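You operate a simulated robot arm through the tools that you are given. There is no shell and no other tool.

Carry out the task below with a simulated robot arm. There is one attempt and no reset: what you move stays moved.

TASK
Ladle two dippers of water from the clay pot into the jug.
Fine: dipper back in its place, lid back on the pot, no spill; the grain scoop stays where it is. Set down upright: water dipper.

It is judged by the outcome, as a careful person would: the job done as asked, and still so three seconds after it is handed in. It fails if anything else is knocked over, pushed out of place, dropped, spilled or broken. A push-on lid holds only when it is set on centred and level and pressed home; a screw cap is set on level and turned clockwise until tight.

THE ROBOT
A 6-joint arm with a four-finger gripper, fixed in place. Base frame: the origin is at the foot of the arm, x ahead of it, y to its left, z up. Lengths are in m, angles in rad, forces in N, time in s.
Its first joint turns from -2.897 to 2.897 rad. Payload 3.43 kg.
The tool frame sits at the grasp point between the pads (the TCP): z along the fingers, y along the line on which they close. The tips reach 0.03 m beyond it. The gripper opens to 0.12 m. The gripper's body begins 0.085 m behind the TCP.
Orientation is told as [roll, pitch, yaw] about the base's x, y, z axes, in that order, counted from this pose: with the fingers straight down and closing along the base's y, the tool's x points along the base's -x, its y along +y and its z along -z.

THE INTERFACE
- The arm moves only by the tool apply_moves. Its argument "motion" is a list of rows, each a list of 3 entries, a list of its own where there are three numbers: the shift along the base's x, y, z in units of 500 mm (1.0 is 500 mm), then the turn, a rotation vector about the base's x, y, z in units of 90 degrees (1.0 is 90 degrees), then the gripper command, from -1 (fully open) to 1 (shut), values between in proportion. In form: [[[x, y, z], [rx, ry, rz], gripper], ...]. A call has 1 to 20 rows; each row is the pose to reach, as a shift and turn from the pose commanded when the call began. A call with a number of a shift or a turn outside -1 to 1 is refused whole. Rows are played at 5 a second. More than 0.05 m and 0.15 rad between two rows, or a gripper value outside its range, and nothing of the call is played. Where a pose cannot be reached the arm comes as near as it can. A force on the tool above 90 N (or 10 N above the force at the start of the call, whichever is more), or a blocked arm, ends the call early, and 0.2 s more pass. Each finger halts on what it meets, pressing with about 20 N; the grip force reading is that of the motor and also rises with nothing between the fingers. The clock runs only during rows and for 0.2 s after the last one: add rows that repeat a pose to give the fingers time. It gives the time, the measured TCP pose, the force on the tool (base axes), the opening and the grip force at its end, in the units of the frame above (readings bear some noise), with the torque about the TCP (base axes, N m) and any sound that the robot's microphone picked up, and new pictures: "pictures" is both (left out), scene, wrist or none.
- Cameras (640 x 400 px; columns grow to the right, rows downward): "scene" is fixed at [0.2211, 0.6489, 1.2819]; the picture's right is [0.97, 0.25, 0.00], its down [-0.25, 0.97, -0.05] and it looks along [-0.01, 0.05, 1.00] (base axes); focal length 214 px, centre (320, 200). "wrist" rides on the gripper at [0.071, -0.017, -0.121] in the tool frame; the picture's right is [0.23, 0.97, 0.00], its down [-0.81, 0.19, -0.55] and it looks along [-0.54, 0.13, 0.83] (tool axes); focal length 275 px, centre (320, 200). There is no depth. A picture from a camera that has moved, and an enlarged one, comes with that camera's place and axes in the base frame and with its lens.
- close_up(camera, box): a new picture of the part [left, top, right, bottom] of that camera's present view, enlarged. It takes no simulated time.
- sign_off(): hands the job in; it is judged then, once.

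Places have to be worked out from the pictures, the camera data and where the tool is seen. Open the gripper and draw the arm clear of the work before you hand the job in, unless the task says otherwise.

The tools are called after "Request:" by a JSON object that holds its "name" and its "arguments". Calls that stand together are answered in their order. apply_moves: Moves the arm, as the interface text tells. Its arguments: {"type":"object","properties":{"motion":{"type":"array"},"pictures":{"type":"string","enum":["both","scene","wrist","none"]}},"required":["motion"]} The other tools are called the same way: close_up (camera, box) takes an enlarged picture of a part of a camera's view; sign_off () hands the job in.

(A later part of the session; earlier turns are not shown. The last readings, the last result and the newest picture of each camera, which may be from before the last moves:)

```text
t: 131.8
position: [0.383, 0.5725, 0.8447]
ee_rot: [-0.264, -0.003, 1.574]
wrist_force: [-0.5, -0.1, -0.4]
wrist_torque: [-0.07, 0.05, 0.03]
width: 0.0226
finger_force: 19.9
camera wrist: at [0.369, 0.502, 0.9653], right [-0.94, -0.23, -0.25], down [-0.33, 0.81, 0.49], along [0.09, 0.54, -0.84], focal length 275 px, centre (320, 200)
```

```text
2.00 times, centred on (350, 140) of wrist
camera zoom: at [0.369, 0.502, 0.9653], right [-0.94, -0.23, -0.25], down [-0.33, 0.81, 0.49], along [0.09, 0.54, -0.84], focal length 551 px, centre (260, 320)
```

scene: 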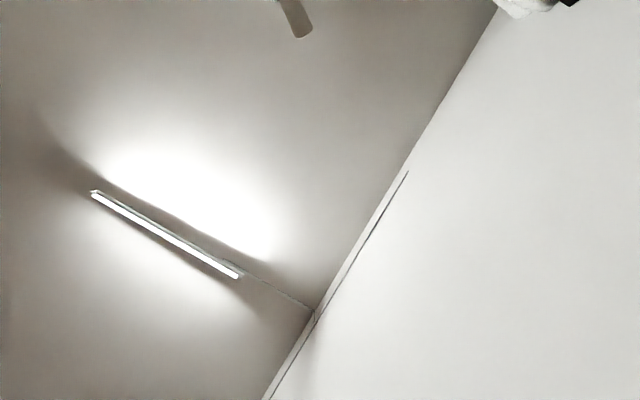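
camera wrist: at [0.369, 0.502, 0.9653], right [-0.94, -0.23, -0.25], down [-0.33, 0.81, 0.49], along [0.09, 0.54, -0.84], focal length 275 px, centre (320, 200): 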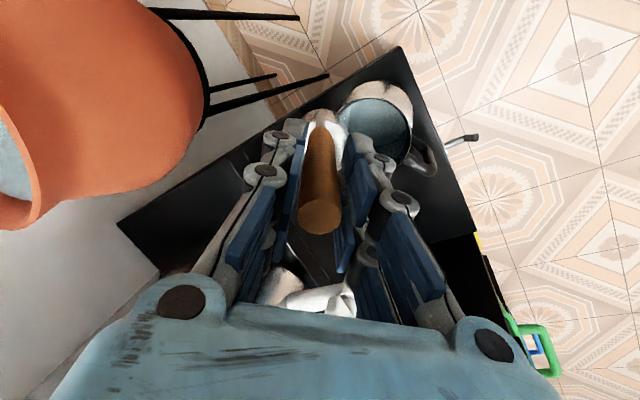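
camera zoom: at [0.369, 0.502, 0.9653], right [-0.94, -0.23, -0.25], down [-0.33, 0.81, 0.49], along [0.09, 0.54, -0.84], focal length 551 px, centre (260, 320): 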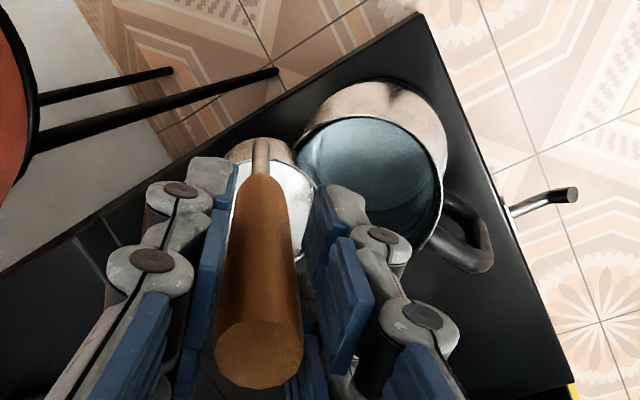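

The jug level has risen further, the dipper is empty, and the ledge is dry. I level the dipper and rise, then take it back above its place.

Request:
{"name": "apply_moves", "arguments": {"motion": [[[0.0204, 0, 0.002], [0, 0.0556, 0], 1], [[0.0406, 0, 0.01], [0, 0.1111, 0], 1], [[0.0604, 0, 0.04], [0, 0.1667, 0], 1], [[0.0604, 0, 0.1], [0, 0.1667, 0], 1], [[0.0604, 0, 0.17], [0, 0.1667, 0], 1], [[0.0604, 0, 0.19], [0, 0.1667, 0], 1]], "pictures": "none"}}

Request:
{"name": "apply_moves", "arguments": {"motion": [[[-0.04, 0.0, 0], [0, 0, -0.06], 1], [[-0.09, 0.02, 0], [0, 0, -0.12], 1], [[-0.14, 0.05, 0], [0, 0, -0.18], 1], [[-0.19, 0.09, 0], [0, 0, -0.24], 1], [[-0.24, 0.13, 0], [0, 0, -0.3], 1], [[-0.29, 0.17, 0], [0, 0, -0.36], 1], [[-0.34, 0.21, 0], [0, 0, -0.42], 1], [[-0.39, 0.25, 0], [0, 0, -0.48], 1], [[-0.43, 0.29, 0], [0, 0, -0.534], 1], [[-0.446, 0.316, 0], [0, 0, -0.534], 1], [[-0.446, 0.316, 0], [0, 0, -0.534], 1]], "pictures": "wrist"}}

Request:
{"name": "close_up", "arguments": {"camera": "wrist", "box": [90, 10, 290, 150]}}

Request:
{"name": "close_up", "arguments": {"camera": "wrist", "box": [220, 60, 420, 260]}}

```text
t: 133.2
position: [0.4124, 0.5727, 0.9391]
ee_rot: [-0.003, -0.002, 1.571]
wrist_force: [0.3, 0.5, -1.4]
wrist_torque: [-0.02, 0.01, 0.02]
width: 0.0226
finger_force: 19.8
```

```text
t: 135.6
position: [0.1897, 0.7305, 0.9391]
ee_rot: [-0.003, -0.003, 0.733]
wrist_force: [0.1, 0.2, -1.0]
wrist_torque: [0.0, -0.01, 0.01]
width: 0.0226
finger_force: 19.7
camera wrist: at [0.1485, 0.6715, 1.0603], right [-0.82, 0.57, 0.0], down [0.47, 0.69, 0.55], along [0.32, 0.45, -0.83], focal length 275 px, centre (320, 200)
```

wrist: 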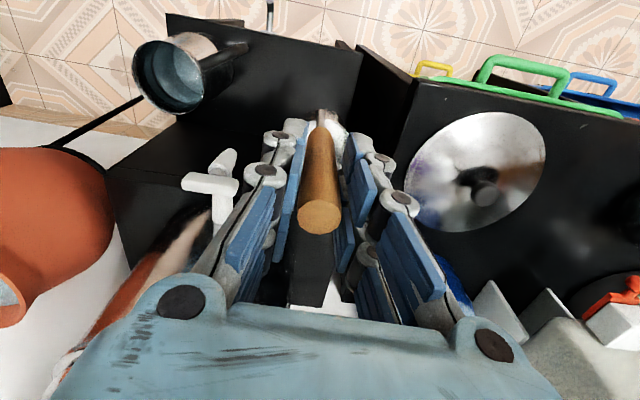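

```text
2.86 times, centred on (190, 80) of wrist
camera zoom: at [0.1485, 0.6715, 1.0603], right [-0.82, 0.57, 0.0], down [0.47, 0.69, 0.55], along [0.32, 0.45, -0.83], focal length 786 px, centre (691, 543)
```

zoom: 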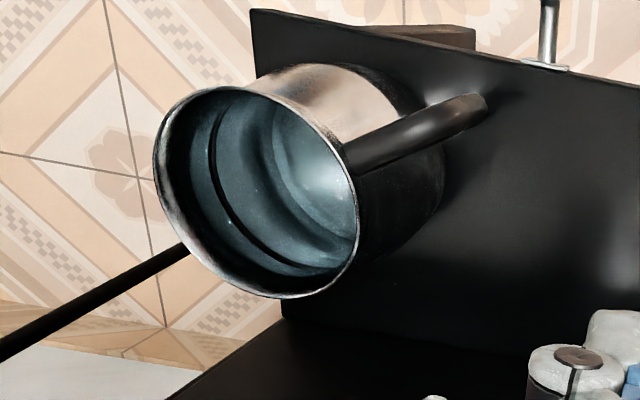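

```text
2.00 times, centred on (320, 160) of wrist
camera zoom: at [0.1485, 0.6715, 1.0603], right [-0.82, 0.57, 0.0], down [0.47, 0.69, 0.55], along [0.32, 0.45, -0.83], focal length 551 px, centre (320, 280)
```

zoom: 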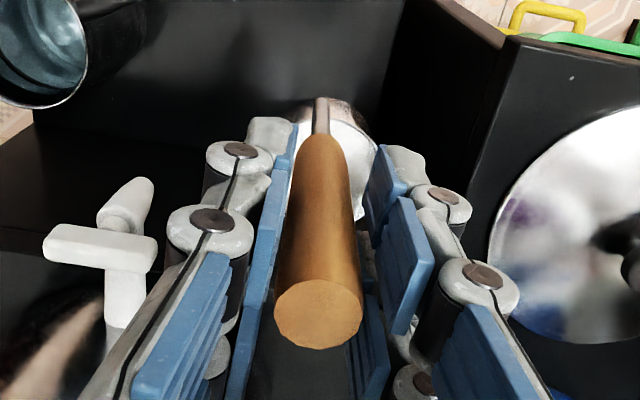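

The jug holds both dippers of water and nothing was spilled. The dipper has slid ~5 mm and rocked ~2° in the grip, so I tilt the tool slightly to make it vertical and descend to just above its spot.

Request:
{"name": "apply_moves", "arguments": {"motion": [[[-0.0004, 0.004, 0], [0.0149, -0.0166, 0], 1], [[-0.0004, 0.004, -0.07], [0.0149, -0.0166, 0], 1], [[-0.0004, 0.004, -0.15], [0.0149, -0.0166, 0], 1], [[-0.0004, 0.004, -0.23], [0.0149, -0.0166, 0], 1], [[-0.0004, 0.004, -0.31], [0.0149, -0.0166, 0], 1], [[-0.0004, 0.004, -0.39], [0.0149, -0.0166, 0], 1], [[-0.0004, 0.004, -0.45], [0.0149, -0.0166, 0], 1], [[-0.0004, 0.004, -0.48], [0.0149, -0.0166, 0], 1], [[-0.0004, 0.004, -0.49], [0.0149, -0.0166, 0], 1]], "pictures": "wrist"}}

Request:
{"name": "close_up", "arguments": {"camera": "wrist", "box": [220, 60, 420, 260]}}

```text
t: 137.6
position: [0.1901, 0.733, 0.6934]
ee_rot: [-0.003, -0.036, 0.734]
wrist_force: [-0.5, 0.0, -0.3]
wrist_torque: [0.0, 0.04, 0.02]
width: 0.0223
finger_force: 20.7
camera wrist: at [0.145, 0.6708, 0.8121], right [-0.82, 0.57, -0.01], down [0.46, 0.67, 0.58], along [0.34, 0.47, -0.81], focal length 275 px, centre (320, 200)
```

wrist: 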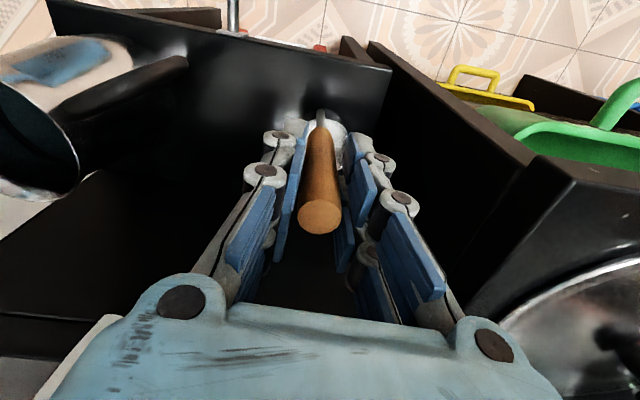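

```text
2.00 times, centred on (320, 160) of wrist
camera zoom: at [0.145, 0.6708, 0.8121], right [-0.82, 0.57, -0.01], down [0.46, 0.67, 0.58], along [0.34, 0.47, -0.81], focal length 551 px, centre (320, 280)
```

zoom: 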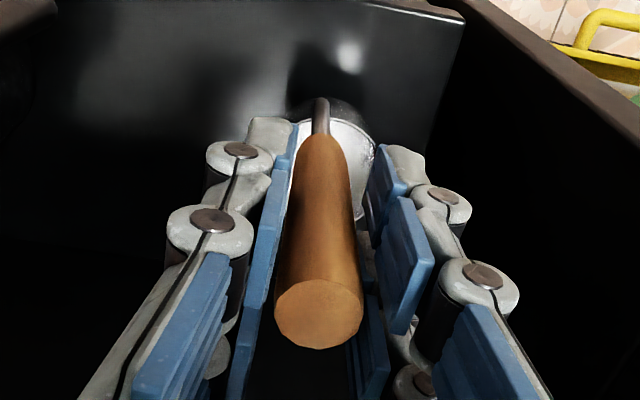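

Upright and aligned with its place. I lower slowly to contact with the ledge.

Request:
{"name": "apply_moves", "arguments": {"motion": [[[0, 0, -0.02], [0, 0, 0], 1], [[0, 0, -0.04], [0, 0, 0], 1], [[0, 0, -0.052], [0, 0, 0], 1], [[0, 0, -0.06], [0, 0, 0], 1], [[0, 0, -0.065], [0, 0, 0], 1], [[0, 0, -0.068], [0, 0, 0], 1]], "pictures": "wrist"}}

Request:
{"name": "close_up", "arguments": {"camera": "wrist", "box": [220, 60, 420, 260]}}

```text
t: 139.0
position: [0.1891, 0.7336, 0.6616]
ee_rot: [-0.002, -0.037, 0.734]
wrist_force: [-0.2, -0.3, -2.1]
wrist_torque: [-0.02, 0.05, 0.02]
width: 0.0222
finger_force: 20.9
camera wrist: at [0.1452, 0.6705, 0.7785], right [-0.82, 0.57, -0.01], down [0.46, 0.67, 0.58], along [0.34, 0.47, -0.81], focal length 275 px, centre (320, 200)
```

wrist: 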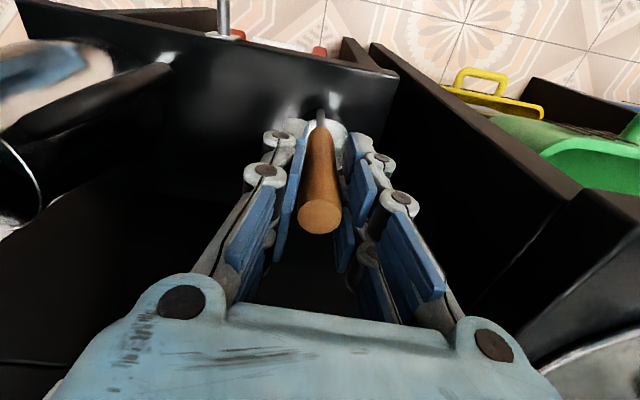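

```text
2.00 times, centred on (320, 160) of wrist
camera zoom: at [0.1452, 0.6705, 0.7785], right [-0.82, 0.57, -0.01], down [0.46, 0.67, 0.58], along [0.34, 0.47, -0.81], focal length 551 px, centre (320, 280)
```

zoom: 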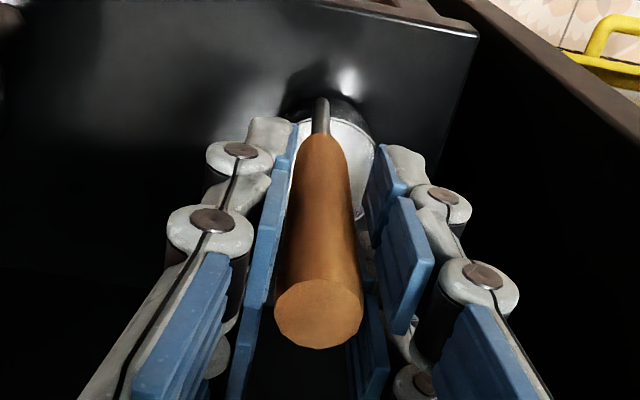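

No contact yet at z=0.6616; I continue in ~1 mm steps.

Request:
{"name": "apply_moves", "arguments": {"motion": [[[0, 0, -0.003], [0, 0, 0], 1], [[0, 0, -0.006], [0, 0, 0], 1], [[0, 0, -0.008], [0, 0, 0], 1], [[0, 0, -0.008], [0, 0, 0], 1]], "pictures": "none"}}

```text
t: 140.0
position: [0.1891, 0.7321, 0.657]
ee_rot: [-0.001, -0.036, 0.732]
wrist_force: [0.8, -1.4, 22.3]
wrist_torque: [0.25, -0.24, -0.02]
width: 0.0224
finger_force: 19.8
```

Contact (22 N) at z≈0.657. I ease up 1 mm and open the fingers.

Request:
{"name": "apply_moves", "arguments": {"motion": [[[0, 0, 0.002], [0, 0, 0], 1], [[0, 0, 0.003], [0, 0, 0], 1], [[0, 0, 0.003], [0, 0, 0], 0.5], [[0, 0, 0.003], [0, 0, 0], 0.2], [[0, 0, 0.003], [0, 0, 0], -0.1], [[0, 0, 0.003], [0, 0, 0], -0.3], [[0, 0, 0.003], [0, 0, 0], -0.3]], "pictures": "wrist"}}

Request:
{"name": "close_up", "arguments": {"camera": "wrist", "box": [220, 60, 420, 260]}}

```text
t: 141.6
position: [0.1887, 0.7327, 0.6569]
ee_rot: [-0.004, -0.036, 0.733]
wrist_force: [0.5, 0.6, 0.7]
wrist_torque: [0.0, 0.02, 0.03]
width: 0.0779
finger_force: 0.0
camera wrist: at [0.1451, 0.6704, 0.7761], right [-0.82, 0.57, -0.01], down [0.46, 0.67, 0.58], along [0.34, 0.47, -0.81], focal length 275 px, centre (320, 200)
```

wrist: 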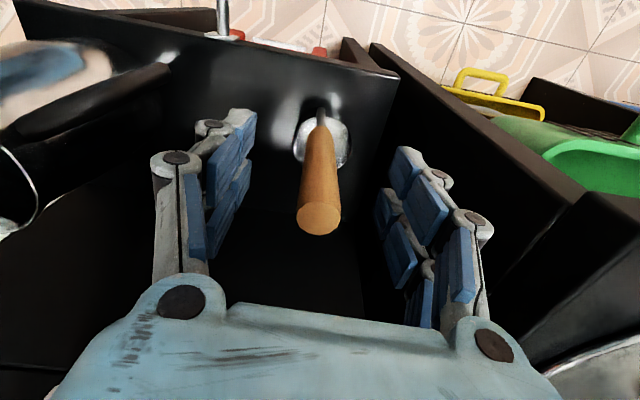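

```text
2.00 times, centred on (320, 160) of wrist
camera zoom: at [0.1451, 0.6704, 0.7761], right [-0.82, 0.57, -0.01], down [0.46, 0.67, 0.58], along [0.34, 0.47, -0.81], focal length 551 px, centre (320, 280)
```

zoom: 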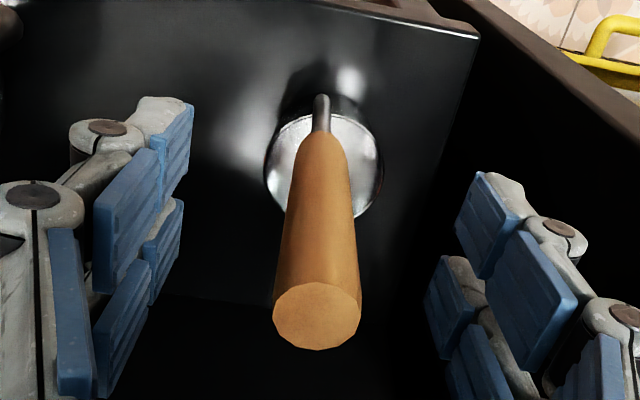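

The dipper stands upright, released in its place. I retract straight up, then undo the small tool tilt.

Request:
{"name": "apply_moves", "arguments": {"motion": [[[0, 0, 0.03], [0, 0, 0], -0.3], [[0, 0, 0.1], [0, 0, 0], -0.3], [[0, 0, 0.19], [0, 0, 0], -0.3], [[0, 0, 0.28], [-0.0149, 0.0166, 0], -0.3], [[0, 0, 0.37], [-0.0149, 0.0166, 0], -0.3], [[0, 0, 0.446], [-0.0149, 0.0166, 0], -0.3], [[0, 0, 0.446], [-0.0149, 0.0166, 0], -0.3]], "pictures": "wrist"}}

Request:
{"name": "close_up", "arguments": {"camera": "wrist", "box": [100, 0, 420, 200]}}

```text
t: 143.2
position: [0.1884, 0.731, 0.8813]
ee_rot: [-0.003, 0.0, 0.733]
wrist_force: [-0.3, 0.3, -0.2]
wrist_torque: [0.02, 0.0, 0.01]
width: 0.0777
finger_force: 0.0
camera wrist: at [0.148, 0.6727, 1.0017], right [-0.82, 0.57, 0.0], down [0.47, 0.69, 0.55], along [0.32, 0.45, -0.83], focal length 275 px, centre (320, 200)
```

wrist: 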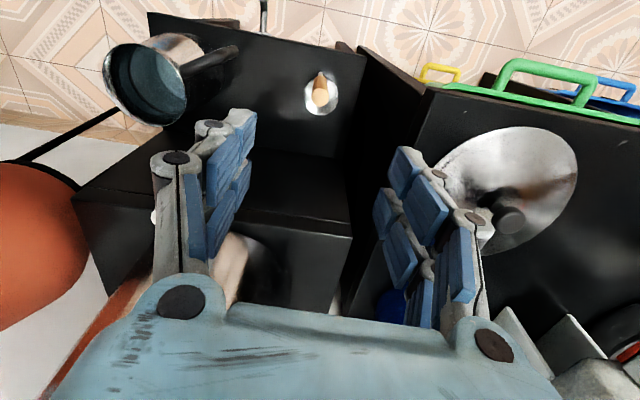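

```text
2.00 times, centred on (260, 100) of wrist
camera zoom: at [0.148, 0.6727, 1.0017], right [-0.82, 0.57, 0.0], down [0.47, 0.69, 0.55], along [0.32, 0.45, -0.83], focal length 551 px, centre (440, 400)
```

zoom: 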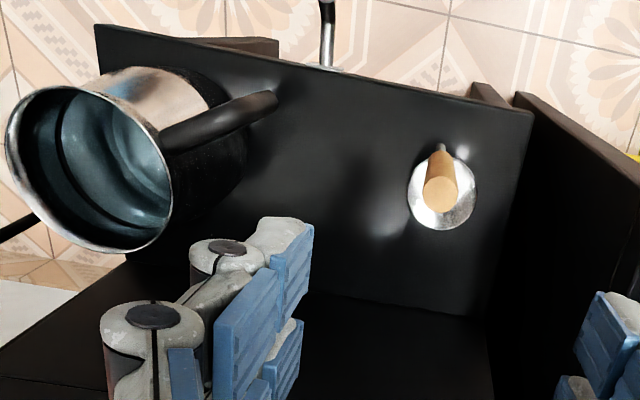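

All fine there. Now I go over to the lid on the counter at its known grasp spot, stopping a bit above to check alignment.

Request:
{"name": "apply_moves", "arguments": {"motion": [[[-0.03, 0.067, 0], [0, 0, 0.047], -0.3], [[-0.06, 0.134, -0.01], [0, 0, 0.094], -0.3], [[-0.09, 0.2, -0.02], [0, 0, 0.141], -0.3], [[-0.12, 0.268, -0.03], [0, 0, 0.188], -0.3], [[-0.15, 0.335, -0.04], [0, 0, 0.235], -0.3], [[-0.185, 0.4, -0.05], [0, 0, 0.282], -0.3], [[-0.217, 0.45, -0.08], [0, 0, 0.328], -0.3], [[-0.217, 0.47, -0.14], [0, 0, 0.328], -0.3], [[-0.217, 0.47, -0.18], [0, 0, 0.328], -0.3]], "pictures": "wrist"}}

Request:
{"name": "close_up", "arguments": {"camera": "wrist", "box": [240, 100, 400, 220]}}

```text
t: 145.2
position: [0.081, 0.9667, 0.7896]
ee_rot: [-0.002, 0.0, 1.247]
wrist_force: [-0.4, -0.4, 0.3]
wrist_torque: [0.01, -0.03, 0.03]
width: 0.078
finger_force: 0.0
camera wrist: at [0.0749, 0.8949, 0.9108], right [-1.0, 0.09, 0.0], down [0.07, 0.83, 0.55], along [0.05, 0.55, -0.83], focal length 275 px, centre (320, 200)
```

wrist: 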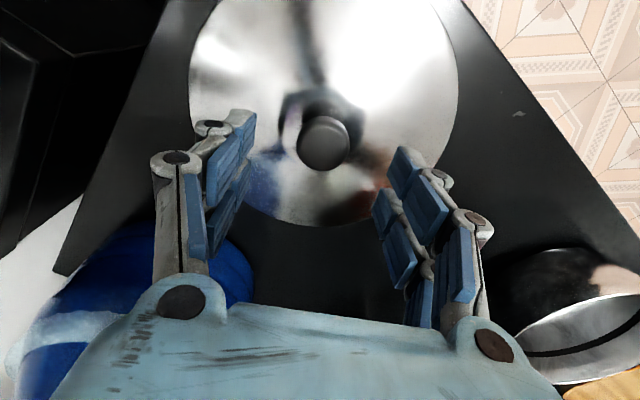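

```text
3.33 times, centred on (320, 160) of wrist
camera zoom: at [0.0749, 0.8949, 0.9108], right [-1.0, 0.09, 0.0], down [0.07, 0.83, 0.55], along [0.05, 0.55, -0.83], focal length 918 px, centre (320, 333)
```

zoom: 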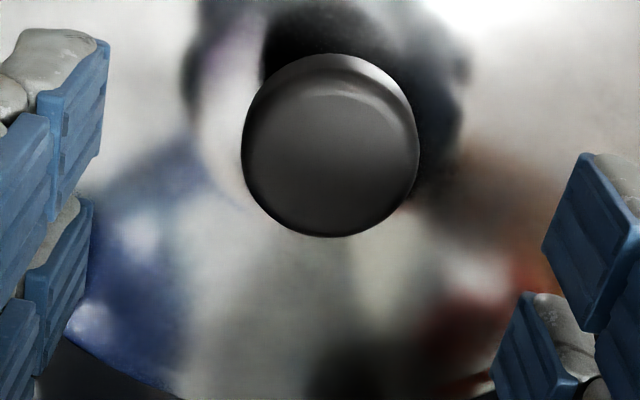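

Knob centred. I descend to the recorded grasp height (z≈0.7505) and close.

Request:
{"name": "apply_moves", "arguments": {"motion": [[[-0.0026, -0.0006, -0.03], [0, 0, 0], -0.3], [[-0.0026, -0.0006, -0.06], [0, 0, 0], -0.3], [[-0.0026, -0.0006, -0.078], [0, 0, 0], -0.3], [[-0.0026, -0.0006, -0.078], [0, 0, 0], -0.3], [[-0.0026, -0.0006, -0.078], [0, 0, 0], 0.1], [[-0.0026, -0.0006, -0.078], [0, 0, 0], 0.5], [[-0.0026, -0.0006, -0.078], [0, 0, 0], 1], [[-0.0026, -0.0006, -0.078], [0, 0, 0], 1], [[-0.0026, -0.0006, -0.078], [0, 0, 0], 1]], "pictures": "wrist"}}

```text
t: 147.2
position: [0.0793, 0.9658, 0.7509]
ee_rot: [-0.001, 0.0, 1.247]
wrist_force: [0.2, 0.3, -0.1]
wrist_torque: [-0.01, 0.0, 0.0]
width: 0.0318
finger_force: 19.9
camera wrist: at [0.0737, 0.8945, 0.8719], right [-1.0, 0.09, 0.0], down [0.07, 0.83, 0.55], along [0.05, 0.55, -0.83], focal length 275 px, centre (320, 200)
```

wrist: 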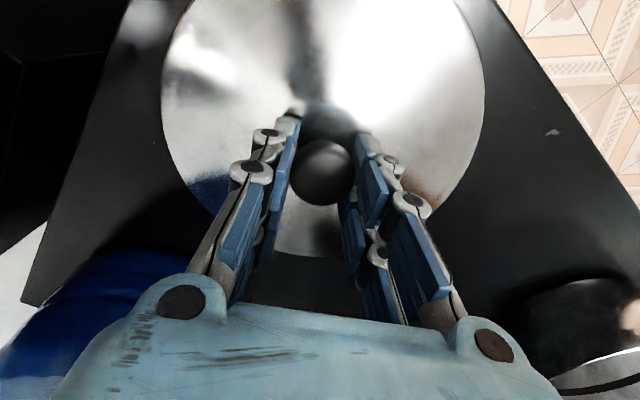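

Gripped (0.0318). I lift the lid, retract it from the counter and bring it back in front of the unit.

Request:
{"name": "apply_moves", "arguments": {"motion": [[[0, 0, 0.01], [0, 0, 0], 1], [[0, 0, 0.04], [0, 0, 0], 1], [[0, 0, 0.1], [0, 0, 0], 1], [[0, 0, 0.17], [0, 0, 0], 1], [[0, 0, 0.22], [0, 0, 0], 1], [[0, -0.08, 0.25], [0, 0, 0], 1], [[0, -0.16, 0.28], [0, 0, 0], 1], [[0, -0.24, 0.32], [0, 0, 0], 1], [[0, -0.32, 0.36], [0, 0, 0], 1], [[0, -0.4, 0.4], [0, 0, 0], 1], [[-0.01, -0.48, 0.44], [0, 0, 0], 1], [[-0.02, -0.56, 0.48], [0, 0, 0], 1], [[-0.03, -0.64, 0.5], [0, 0, 0], 1], [[-0.04, -0.69, 0.5], [0, 0, 0], 1]], "pictures": "wrist"}}

```text
t: 150.2
position: [0.0585, 0.6207, 1.0021]
ee_rot: [-0.001, -0.002, 1.248]
wrist_force: [0.4, 0.7, -1.9]
wrist_torque: [-0.02, 0.01, -0.01]
width: 0.032
finger_force: 20.1
camera wrist: at [0.0537, 0.5488, 1.1227], right [-1.0, 0.09, 0.0], down [0.07, 0.83, 0.55], along [0.05, 0.55, -0.83], focal length 275 px, centre (320, 200)
```

wrist: 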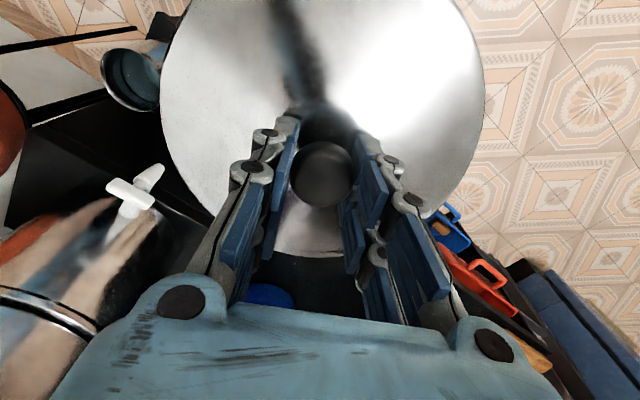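

Lid secure. I carry it back along the inner arc toward the pot.

Request:
{"name": "apply_moves", "arguments": {"motion": [[[0.071, -0.035, 0], [0, 0, -0.03], 1], [[0.142, -0.07, 0], [0, 0, -0.06], 1], [[0.212, -0.106, 0], [0, 0, -0.09], 1], [[0.283, -0.141, 0], [0, 0, -0.12], 1], [[0.366, -0.184, 0], [0, 0, -0.15], 1], [[0.45, -0.228, 0], [0, 0, -0.18], 1], [[0.533, -0.271, 0], [0, 0, -0.21], 1], [[0.616, -0.314, 0], [0, 0, -0.24], 1], [[0.7, -0.358, 0], [0, 0, -0.28], 1], [[0.783, -0.401, 0], [0, 0, -0.32], 1]], "pictures": "none"}}

Request:
{"name": "apply_moves", "arguments": {"motion": [[[0.06, 0.056, 0], [0, 0, -0.02], 1], [[0.12, 0.113, 0], [0, 0, -0.05], 1], [[0.18, 0.17, 0], [0, 0, -0.08], 1], [[0.24, 0.227, 0], [0, 0, -0.11], 1], [[0.3, 0.283, 0], [0, 0, -0.13], 1], [[0.36, 0.34, 0], [0, 0, -0.144], 1], [[0.41, 0.387, 0], [0, 0, -0.144], 1], [[0.443, 0.417, 0], [0, 0, -0.144], 1], [[0.443, 0.417, 0], [0, 0, -0.144], 1]], "pictures": "wrist"}}

```text
t: 152.4
position: [0.453, 0.4218, 1.002]
ee_rot: [-0.002, -0.003, 0.746]
wrist_force: [0.3, 0.7, -1.4]
wrist_torque: [0.01, 0.01, 0.01]
width: 0.0319
finger_force: 19.7
```

```text
t: 154.4
position: [0.674, 0.6305, 1.0012]
ee_rot: [-0.004, -0.003, 0.518]
wrist_force: [0.2, -0.1, -1.5]
wrist_torque: [0.01, -0.02, 0.0]
width: 0.032
finger_force: 20.0
camera wrist: at [0.6208, 0.5814, 1.1218], right [-0.68, 0.73, 0.0], down [0.61, 0.57, 0.55], along [0.41, 0.38, -0.83], focal length 275 px, centre (320, 200)
```

wrist: 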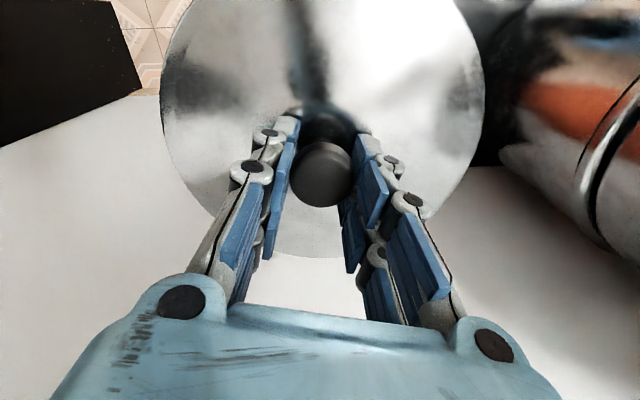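

Above the pot. I take the same close-up as on the earlier carry to compare how the lid sits in the grip.

Request:
{"name": "close_up", "arguments": {"camera": "wrist", "box": [140, 0, 500, 260]}}

```text
1.54 times, centred on (320, 130) of wrist
camera zoom: at [0.6208, 0.5814, 1.1218], right [-0.68, 0.73, 0.0], down [0.61, 0.57, 0.55], along [0.41, 0.38, -0.83], focal length 424 px, centre (320, 308)
```

zoom: 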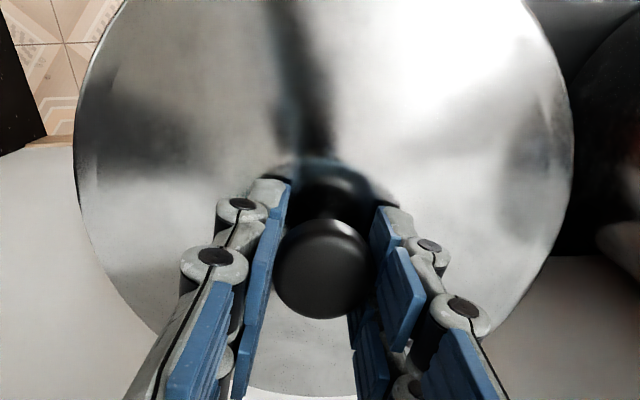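

The lid sits about 3 mm higher and ~1 mm further out in the grip than originally (from pressing it on the counter). I fine-adjust XY by about (−2, −2.5) mm, lower to just above the rim, and take readings.

Request:
{"name": "apply_moves", "arguments": {"motion": [[[-0.004, -0.005, -0.02], [0, 0, 0], 1], [[-0.004, -0.005, -0.06], [0, 0, 0], 1], [[-0.004, -0.005, -0.1], [0, 0, 0], 1], [[-0.004, -0.005, -0.13], [0, 0, 0], 1], [[-0.004, -0.005, -0.15], [0, 0, 0], 1], [[-0.004, -0.005, -0.15], [0, 0, 0], 1]], "pictures": "wrist"}}

Request:
{"name": "apply_moves", "arguments": {"motion": [[[0, 0, 0], [0, 0, 0], 1]], "pictures": "none"}}

Request:
{"name": "apply_moves", "arguments": {"motion": [[[0, 0, 0], [0, 0, 0], 1]], "pictures": "none"}}

Request:
{"name": "apply_moves", "arguments": {"motion": [[[0, 0, 0], [0, 0, 0], 1]], "pictures": "none"}}

```text
t: 155.8
position: [0.6703, 0.6274, 0.9246]
ee_rot: [-0.003, -0.002, 0.519]
wrist_force: [0.2, -0.8, -2.0]
wrist_torque: [0.0, 0.01, 0.0]
width: 0.032
finger_force: 20.0
camera wrist: at [0.6179, 0.5783, 1.047], right [-0.68, 0.73, 0.0], down [0.61, 0.57, 0.55], along [0.41, 0.38, -0.83], focal length 275 px, centre (320, 200)
```

wrist: 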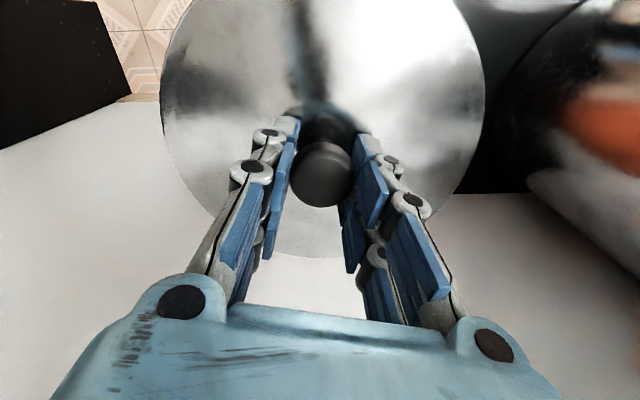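

```text
t: 156.2
position: [0.6706, 0.6273, 0.9262]
ee_rot: [-0.004, -0.001, 0.519]
wrist_force: [0.0, 1.1, -0.8]
wrist_torque: [0.02, -0.02, 0.03]
width: 0.0319
finger_force: 20.3
```

```text
t: 156.6
position: [0.6703, 0.6277, 0.9259]
ee_rot: [-0.002, -0.003, 0.519]
wrist_force: [-0.2, 0.3, -1.6]
wrist_torque: [-0.02, 0.01, 0.01]
width: 0.0317
finger_force: 20.0
```

```text
t: 157.0
position: [0.6705, 0.6272, 0.926]
ee_rot: [-0.003, -0.001, 0.517]
wrist_force: [0.0, -0.5, -1.2]
wrist_torque: [0.05, -0.03, -0.01]
width: 0.0318
finger_force: 19.9
```

Readings average (0.6704, 0.6274). I nudge ~1 mm and lower slowly until the lid meets the rim.

Request:
{"name": "apply_moves", "arguments": {"motion": [[[0.0018, 0.0012, -0.01], [0, 0, 0], 1], [[0.0018, 0.0012, -0.02], [0, 0, 0], 1], [[0.0018, 0.0012, -0.03], [0, 0, 0], 1], [[0.0018, 0.0012, -0.038], [0, 0, 0], 1], [[0.0018, 0.0012, -0.044], [0, 0, 0], 1], [[0.0018, 0.0012, -0.048], [0, 0, 0], 1], [[0.0018, 0.0012, -0.052], [0, 0, 0], 1]], "pictures": "wrist"}}

```text
t: 158.6
position: [0.6715, 0.6273, 0.8996]
ee_rot: [-0.003, -0.002, 0.519]
wrist_force: [0.4, 0.1, -1.0]
wrist_torque: [-0.02, -0.02, -0.04]
width: 0.0318
finger_force: 20.2
camera wrist: at [0.6189, 0.5793, 1.0207], right [-0.68, 0.73, 0.0], down [0.61, 0.57, 0.55], along [0.41, 0.38, -0.83], focal length 275 px, centre (320, 200)
```

wrist: 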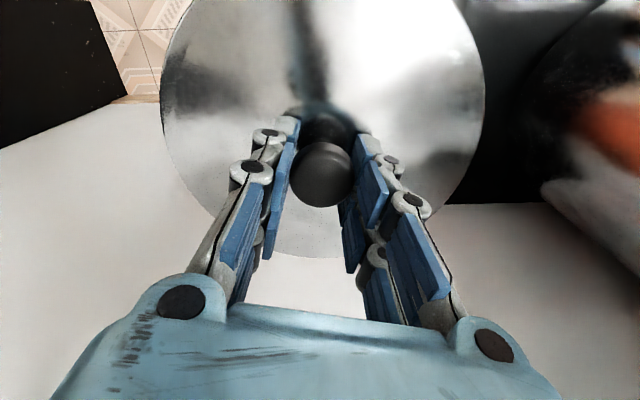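

No contact yet at z=0.8996 (expected, as the lid sits ~3 mm higher in the grip). I continue in ~1 mm steps.

Request:
{"name": "apply_moves", "arguments": {"motion": [[[0, 0, -0.002], [0, 0, 0], 1], [[0, 0, -0.004], [0, 0, 0], 1], [[0, 0, -0.006], [0, 0, 0], 1], [[0, 0, -0.008], [0, 0, 0], 1], [[0, 0, -0.01], [0, 0, 0], 1], [[0, 0, -0.012], [0, 0, 0], 1]], "pictures": "wrist"}}

```text
t: 160.0
position: [0.6699, 0.6271, 0.8953]
ee_rot: [-0.004, -0.002, 0.517]
wrist_force: [1.9, -2.7, 20.7]
wrist_torque: [0.02, 0.19, -0.04]
width: 0.0315
finger_force: 20.2
camera wrist: at [0.6183, 0.5789, 1.0157], right [-0.68, 0.73, 0.0], down [0.61, 0.57, 0.55], along [0.41, 0.38, -0.83], focal length 275 px, centre (320, 200)
```

wrist: 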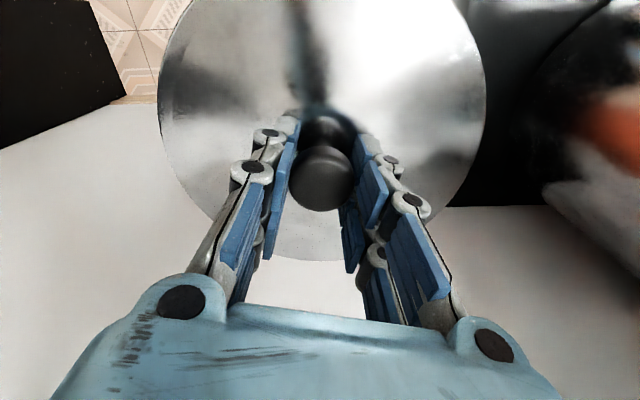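

Contact at z≈0.8955 with 21 N and little side force — consistent with the lid seated. I release and rise slightly to inspect how it sits.

Request:
{"name": "apply_moves", "arguments": {"motion": [[[0, 0, 0.002], [0, 0, 0], 0.7], [[0, 0, 0.004], [0, 0, 0], 0.3], [[0, 0, 0.006], [0, 0, 0], -0.1], [[0, 0, 0.008], [0, 0, 0], -0.3], [[0, 0, 0.03], [0, 0, 0], -0.3], [[0, 0, 0.1], [0, 0, 0], -0.3], [[0, 0, 0.16], [0, 0, 0], -0.3]], "pictures": "wrist"}}

Request:
{"name": "close_up", "arguments": {"camera": "wrist", "box": [180, 0, 460, 240]}}

```text
t: 161.6
position: [0.6707, 0.6277, 0.9746]
ee_rot: [-0.004, -0.001, 0.518]
wrist_force: [0.4, -0.4, 1.0]
wrist_torque: [0.0, -0.01, -0.02]
width: 0.078
finger_force: 0.0
camera wrist: at [0.6192, 0.5798, 1.0957], right [-0.68, 0.73, 0.0], down [0.61, 0.57, 0.55], along [0.41, 0.38, -0.83], focal length 275 px, centre (320, 200)
```

wrist: 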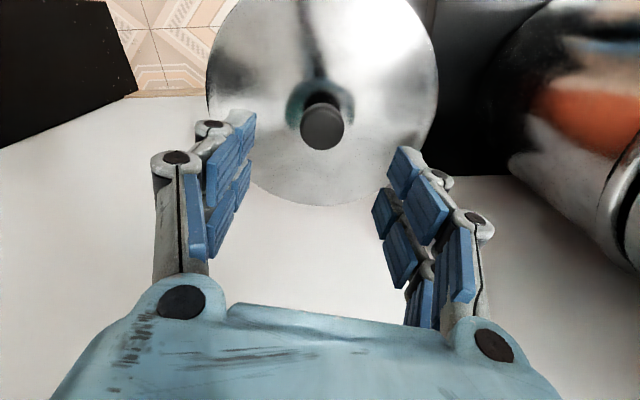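

```text
1.67 times, centred on (320, 120) of wrist
camera zoom: at [0.6192, 0.5798, 1.0957], right [-0.68, 0.73, 0.0], down [0.61, 0.57, 0.55], along [0.41, 0.38, -0.83], focal length 459 px, centre (320, 333)
```

zoom: 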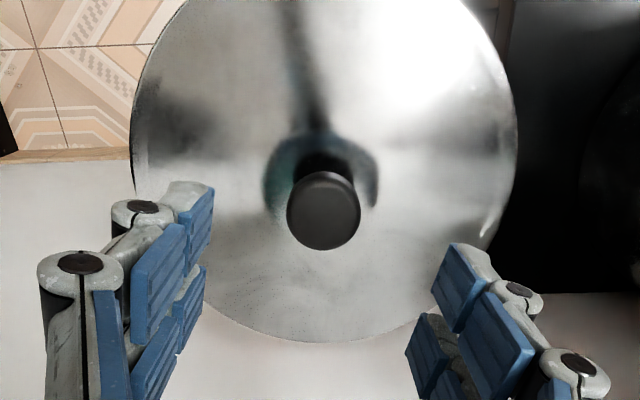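

The lid is on the pot. I go back to the same viewpoint as before removing it, for a direct comparison.

Request:
{"name": "apply_moves", "arguments": {"motion": [[[-0.05, -0.04, 0.04], [0, 0, 0], -0.3], [[-0.1, -0.09, 0.07], [0, 0, 0], -0.3], [[-0.146, -0.129, 0.07], [0, 0, 0], -0.3], [[-0.146, -0.129, 0.07], [0, 0, 0], -0.3]], "pictures": "wrist"}}

Request:
{"name": "close_up", "arguments": {"camera": "wrist", "box": [220, 90, 420, 260]}}

```text
t: 162.6
position: [0.598, 0.5638, 1.0079]
ee_rot: [-0.003, -0.001, 0.519]
wrist_force: [-0.6, -0.4, -0.2]
wrist_torque: [-0.03, 0.01, 0.0]
width: 0.0778
finger_force: 0.1
camera wrist: at [0.5461, 0.5153, 1.13], right [-0.68, 0.73, 0.0], down [0.61, 0.57, 0.55], along [0.41, 0.38, -0.83], focal length 275 px, centre (320, 200)
```

wrist: 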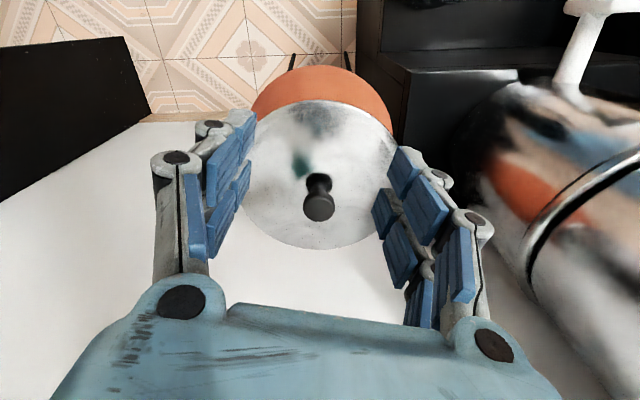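

```text
2.35 times, centred on (320, 175) of wrist
camera zoom: at [0.5461, 0.5153, 1.13], right [-0.68, 0.73, 0.0], down [0.61, 0.57, 0.55], along [0.41, 0.38, -0.83], focal length 648 px, centre (320, 259)
```

zoom: 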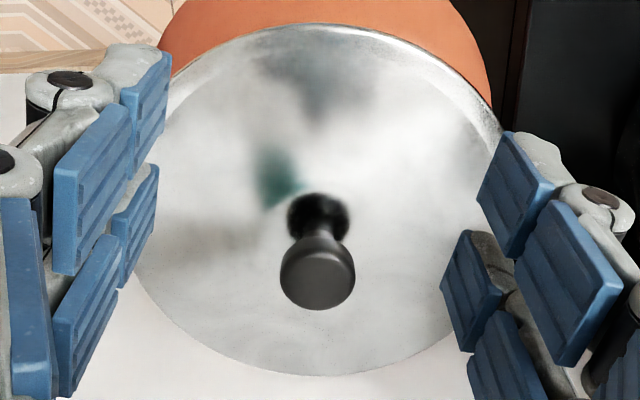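

Compared with the original view, the lid's position matches within 1–2 mm. I check the knob in the same enlarged view as before for height/level differences.

Request:
{"name": "close_up", "arguments": {"camera": "wrist", "box": [280, 150, 360, 230]}}

Request:
{"name": "close_up", "arguments": {"camera": "wrist", "box": [230, 60, 410, 140]}}

```text
5.00 times, centred on (320, 190) of wrist
camera zoom: at [0.5461, 0.5153, 1.13], right [-0.68, 0.73, 0.0], down [0.61, 0.57, 0.55], along [0.41, 0.38, -0.83], focal length 1376 px, centre (320, 250)
```

zoom: 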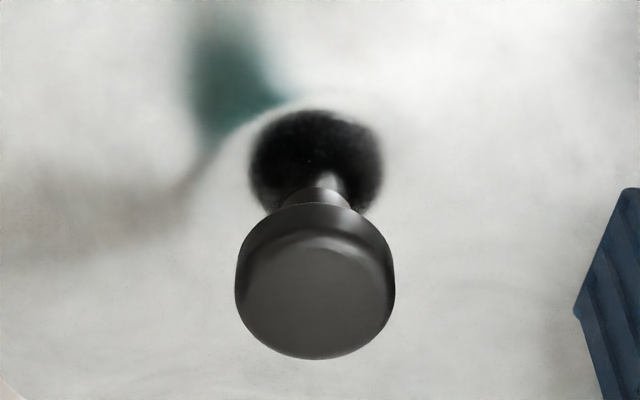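

```text
3.56 times, centred on (320, 100) of wrist
camera zoom: at [0.5461, 0.5153, 1.13], right [-0.68, 0.73, 0.0], down [0.61, 0.57, 0.55], along [0.41, 0.38, -0.83], focal length 979 px, centre (320, 556)
```

zoom: 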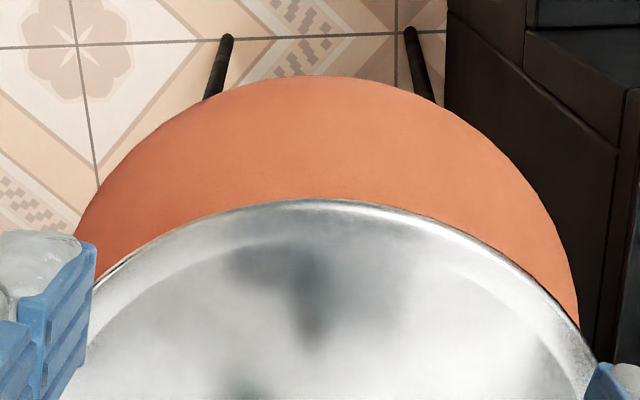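

The lid matches its original place; a reflection hints it may be ~1° off level, so I'll press it home with closed fingertips on the knob's centre.

Request:
{"name": "apply_moves", "arguments": {"motion": [[[0, 0, 0], [0, 0, 0], 0.4], [[0.05, 0.045, 0], [0, 0, 0], 1], [[0.1, 0.09, 0], [0, 0, 0], 1], [[0.146, 0.13, 0], [0, 0, 0], 1], [[0.146, 0.13, -0.04], [0, 0, 0], 1], [[0.146, 0.13, -0.08], [0, 0, 0], 1], [[0.146, 0.13, -0.11], [0, 0, 0], 1], [[0.146, 0.13, -0.13], [0, 0, 0], 1], [[0.146, 0.13, -0.14], [0, 0, 0], 1]], "pictures": "wrist"}}

```text
t: 164.6
position: [0.6711, 0.6289, 0.9386]
ee_rot: [-0.003, -0.002, 0.518]
wrist_force: [-1.5, 0.1, 0.0]
wrist_torque: [-0.02, -0.01, -0.01]
width: 0.0
finger_force: 20.4
camera wrist: at [0.6189, 0.5799, 1.0601], right [-0.68, 0.73, 0.0], down [0.61, 0.57, 0.55], along [0.41, 0.38, -0.83], focal length 275 px, centre (320, 200)
```

wrist: 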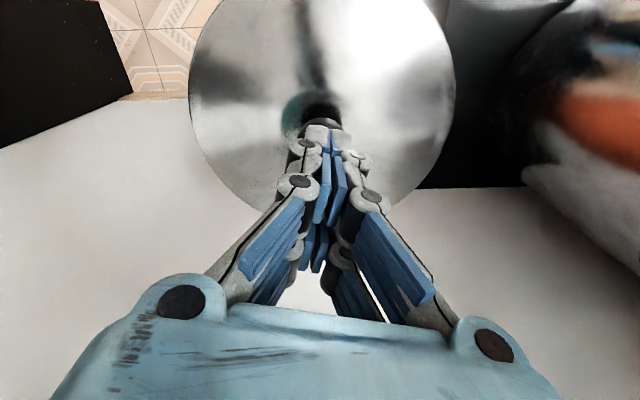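

I enlarge the fingertips-versus-knob area before pressing.

Request:
{"name": "close_up", "arguments": {"camera": "wrist", "box": [260, 80, 400, 200]}}

```text
3.33 times, centred on (330, 140) of wrist
camera zoom: at [0.6189, 0.5799, 1.0601], right [-0.68, 0.73, 0.0], down [0.61, 0.57, 0.55], along [0.41, 0.38, -0.83], focal length 918 px, centre (287, 400)
```

zoom: 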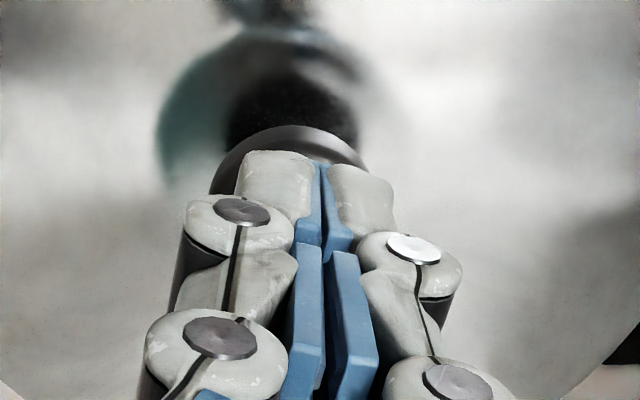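

Fingertips are above the knob with no contact yet (0 N). I press down in small steps, watching the force.

Request:
{"name": "apply_moves", "arguments": {"motion": [[[0, 0, -0.006], [0, 0, 0], 1], [[0, 0, -0.012], [0, 0, 0], 1], [[0, 0, -0.018], [0, 0, 0], 1]], "pictures": "none"}}

```text
t: 165.4
position: [0.6715, 0.6288, 0.9306]
ee_rot: [-0.004, -0.003, 0.518]
wrist_force: [0.2, 0.0, -0.6]
wrist_torque: [0.05, 0.0, -0.03]
width: 0.0002
finger_force: 19.7
```

Request:
{"name": "apply_moves", "arguments": {"motion": [[[0, 0, -0.004], [0, 0, 0], 1], [[0, 0, -0.008], [0, 0, 0], 1], [[0, 0, -0.012], [0, 0, 0], 1]], "pictures": "none"}}

```text
t: 166.2
position: [0.6716, 0.6283, 0.925]
ee_rot: [-0.002, -0.001, 0.518]
wrist_force: [3.9, 5.4, 15.7]
wrist_torque: [0.1, -0.01, 0.02]
width: 0.0062
finger_force: 19.7
```

Contact with the knob: 16 N. I press about 1.5 mm further for a firm push, then back off.

Request:
{"name": "apply_moves", "arguments": {"motion": [[[0, 0, -0.001], [0, 0, 0], 1], [[0, 0, -0.003], [0, 0, 0], 1], [[0, 0, -0.003], [0, 0, 0], 1]], "pictures": "wrist"}}

Request:
{"name": "close_up", "arguments": {"camera": "wrist", "box": [260, 80, 400, 200]}}

```text
t: 167.0
position: [0.6716, 0.6276, 0.9228]
ee_rot: [-0.003, -0.004, 0.518]
wrist_force: [16.8, 15.2, 55.4]
wrist_torque: [0.33, -0.21, 0.01]
width: 0.0059
finger_force: 20.0
camera wrist: at [0.6187, 0.5793, 1.0452], right [-0.68, 0.73, 0.0], down [0.61, 0.57, 0.56], along [0.41, 0.38, -0.83], focal length 275 px, centre (320, 200)
```

wrist: 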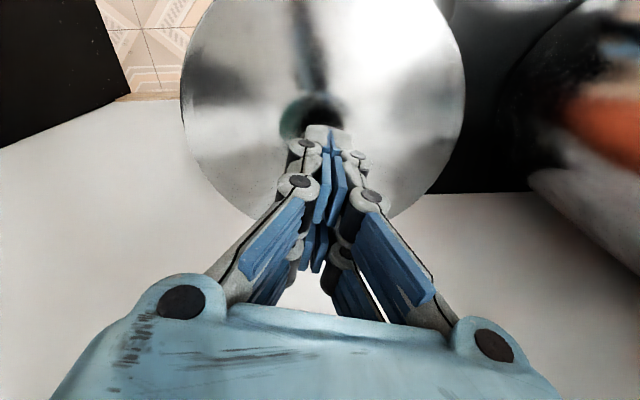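

```text
3.33 times, centred on (330, 140) of wrist
camera zoom: at [0.6187, 0.5793, 1.0452], right [-0.68, 0.73, 0.0], down [0.61, 0.57, 0.56], along [0.41, 0.38, -0.83], focal length 918 px, centre (287, 400)
```

zoom: 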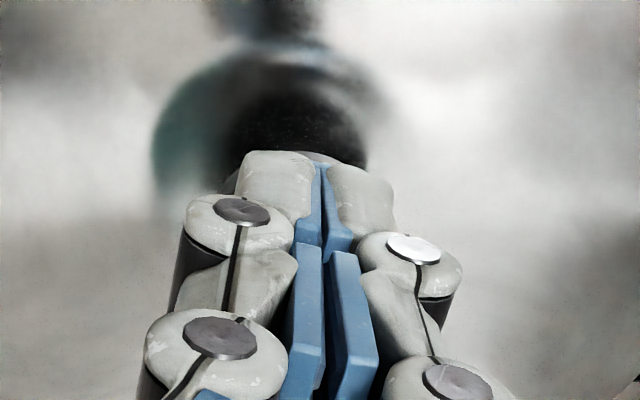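

Pressed with ~55 N; that is ample. I rise straight up and inspect again from the reference viewpoint.

Request:
{"name": "apply_moves", "arguments": {"motion": [[[0, 0, 0.01], [0, 0, 0], 1], [[0, 0, 0.04], [0, 0, 0], 1], [[0, 0, 0.1], [0, 0, 0], 1], [[-0.05, -0.04, 0.14], [0, 0, 0], 0.5], [[-0.1, -0.09, 0.17], [0, 0, 0], -0.5], [[-0.147, -0.129, 0.17], [0, 0, 0], -1], [[-0.147, -0.129, 0.17], [0, 0, 0], -1]], "pictures": "wrist"}}

Request:
{"name": "close_up", "arguments": {"camera": "wrist", "box": [220, 90, 420, 260]}}

Request:
{"name": "close_up", "arguments": {"camera": "wrist", "box": [280, 150, 360, 230]}}

```text
t: 168.6
position: [0.5993, 0.563, 1.0073]
ee_rot: [-0.002, -0.001, 0.521]
wrist_force: [0.5, -0.5, -0.1]
wrist_torque: [0.04, -0.03, 0.01]
width: 0.1199
finger_force: 0.1
camera wrist: at [0.546, 0.5144, 1.1282], right [-0.68, 0.73, 0.0], down [0.61, 0.57, 0.55], along [0.41, 0.38, -0.83], focal length 275 px, centre (320, 200)
```

wrist: 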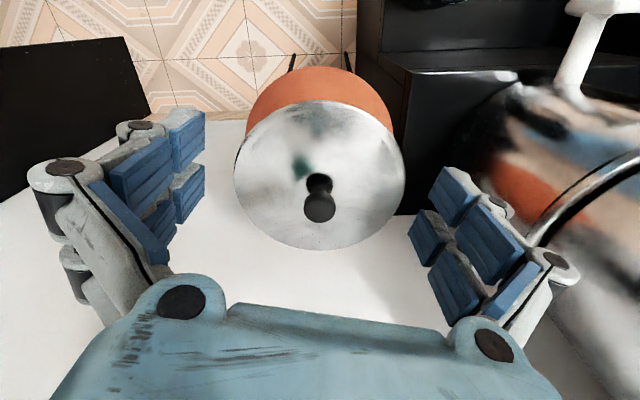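

```text
2.35 times, centred on (320, 175) of wrist
camera zoom: at [0.546, 0.5144, 1.1282], right [-0.68, 0.73, 0.0], down [0.61, 0.57, 0.55], along [0.41, 0.38, -0.83], focal length 648 px, centre (320, 259)
```

zoom: 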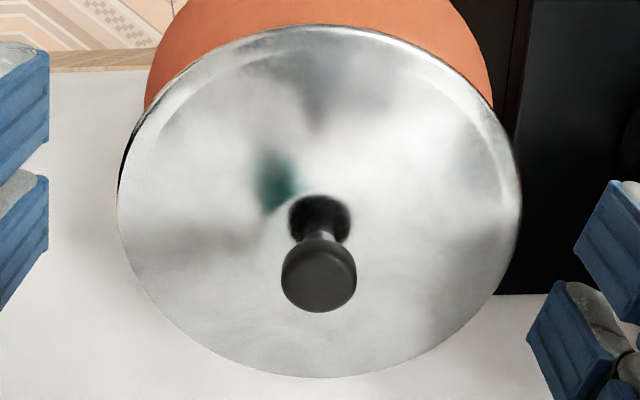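

```text
5.00 times, centred on (320, 190) of wrist
camera zoom: at [0.546, 0.5144, 1.1282], right [-0.68, 0.73, 0.0], down [0.61, 0.57, 0.55], along [0.41, 0.38, -0.83], focal length 1376 px, centre (320, 250)
```

zoom: 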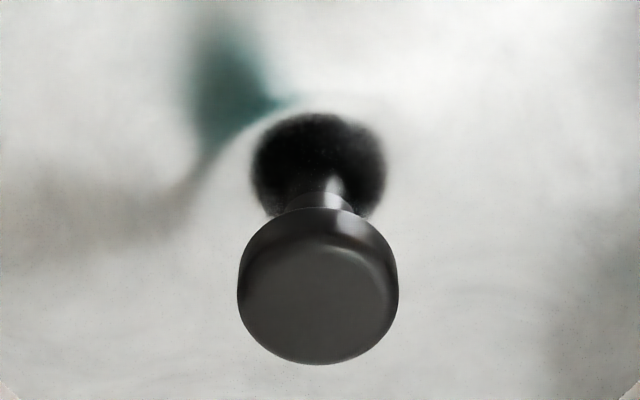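

The lid outline and knob match the original view. For a level check I back away and tilt the camera to see the pot and lid more from the side.

Request:
{"name": "apply_moves", "arguments": {"motion": [[[-0.06, -0.057, -0.02], [0.057, -0.061, 0], -1], [[-0.12, -0.114, -0.05], [0.114, -0.122, 0], -1], [[-0.18, -0.171, -0.09], [0.171, -0.183, 0], -1], [[-0.24, -0.228, -0.13], [0.228, -0.244, 0], -1], [[-0.3, -0.286, -0.17], [0.284, -0.305, 0], -1], [[-0.3, -0.286, -0.2], [0.341, -0.3655, 0], -1], [[-0.3, -0.286, -0.2], [0.341, -0.3655, 0], -1]], "pictures": "wrist"}}

Request:
{"name": "close_up", "arguments": {"camera": "wrist", "box": [220, 80, 420, 220]}}

```text
t: 170.2
position: [0.4487, 0.4211, 0.9089]
ee_rot: [0.224, -0.762, 0.425]
wrist_force: [0.2, 0.8, 0.6]
wrist_torque: [-0.03, 0.0, 0.02]
width: 0.12
finger_force: 0.0
camera wrist: at [0.3495, 0.3292, 0.9416], right [-0.68, 0.73, 0.0], down [0.14, 0.13, 0.98], along [0.72, 0.67, -0.2], focal length 275 px, centre (320, 200)
```

wrist: 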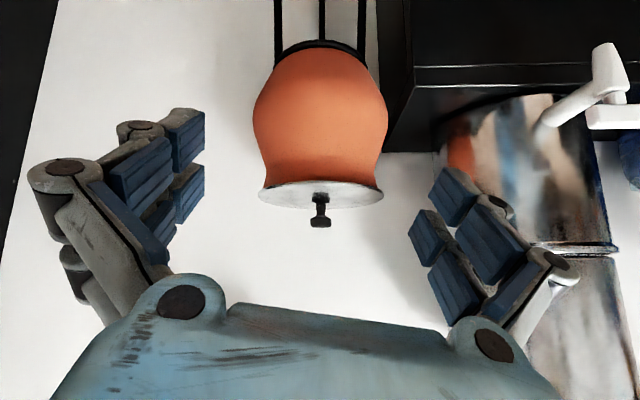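

```text
2.86 times, centred on (320, 150) of wrist
camera zoom: at [0.3495, 0.3292, 0.9416], right [-0.68, 0.73, 0.0], down [0.14, 0.13, 0.98], along [0.72, 0.67, -0.2], focal length 786 px, centre (320, 343)
```

zoom: 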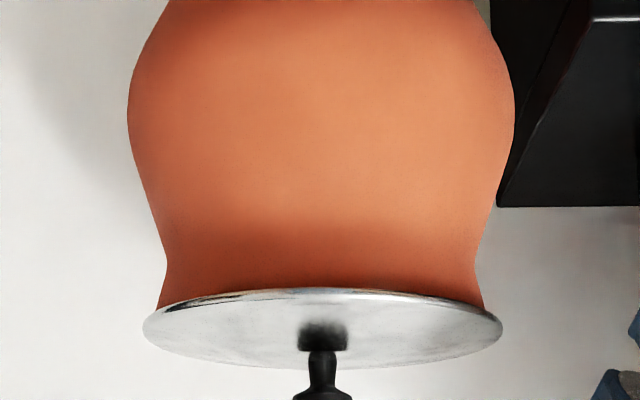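

The lid is centred (equal overhang left and right) and level in this view. I enlarge the joint once more.

Request:
{"name": "close_up", "arguments": {"camera": "wrist", "box": [250, 165, 390, 235]}}

```text
4.57 times, centred on (320, 200) of wrist
camera zoom: at [0.3495, 0.3292, 0.9416], right [-0.68, 0.73, 0.0], down [0.14, 0.13, 0.98], along [0.72, 0.67, -0.2], focal length 1258 px, centre (320, 200)
```

zoom: 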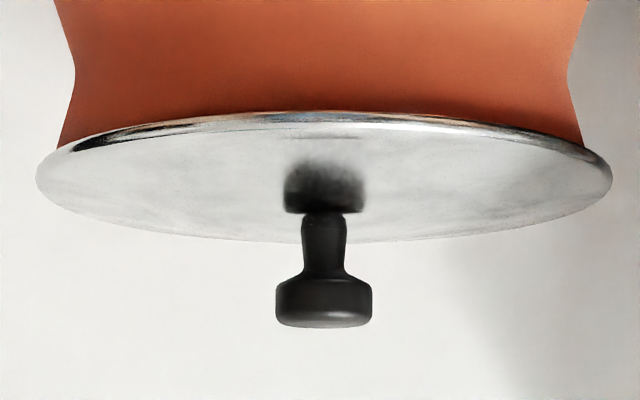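

The lid sits centred and level on the rim. I also want to confirm that the teal object hanging above the pot was not disturbed, so I tilt the camera up a little to see it.

Request:
{"name": "apply_moves", "arguments": {"motion": [[[0, 0, 0.02], [0.057, -0.061, 0], -1], [[0, 0, 0.04], [0.114, -0.122, 0], -1], [[0, 0, 0.06], [0.171, -0.183, 0], -1], [[0, 0, 0.08], [0.216, -0.231, 0], -1], [[0, 0, 0.08], [0.216, -0.231, 0], -1]], "pictures": "wrist"}}

```text
t: 171.4
position: [0.4485, 0.42, 0.9476]
ee_rot: [0.665, -1.205, 0.05]
wrist_force: [-0.3, 0.0, -0.4]
wrist_torque: [0.01, 0.02, 0.04]
width: 0.1201
finger_force: 0.2
camera wrist: at [0.3498, 0.3294, 0.9119], right [-0.68, 0.73, 0.0], down [-0.22, -0.2, 0.96], along [0.7, 0.65, 0.29], focal length 275 px, centre (320, 200)
```

wrist: 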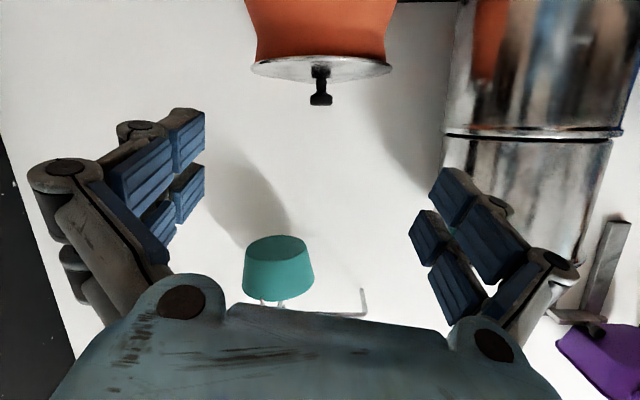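

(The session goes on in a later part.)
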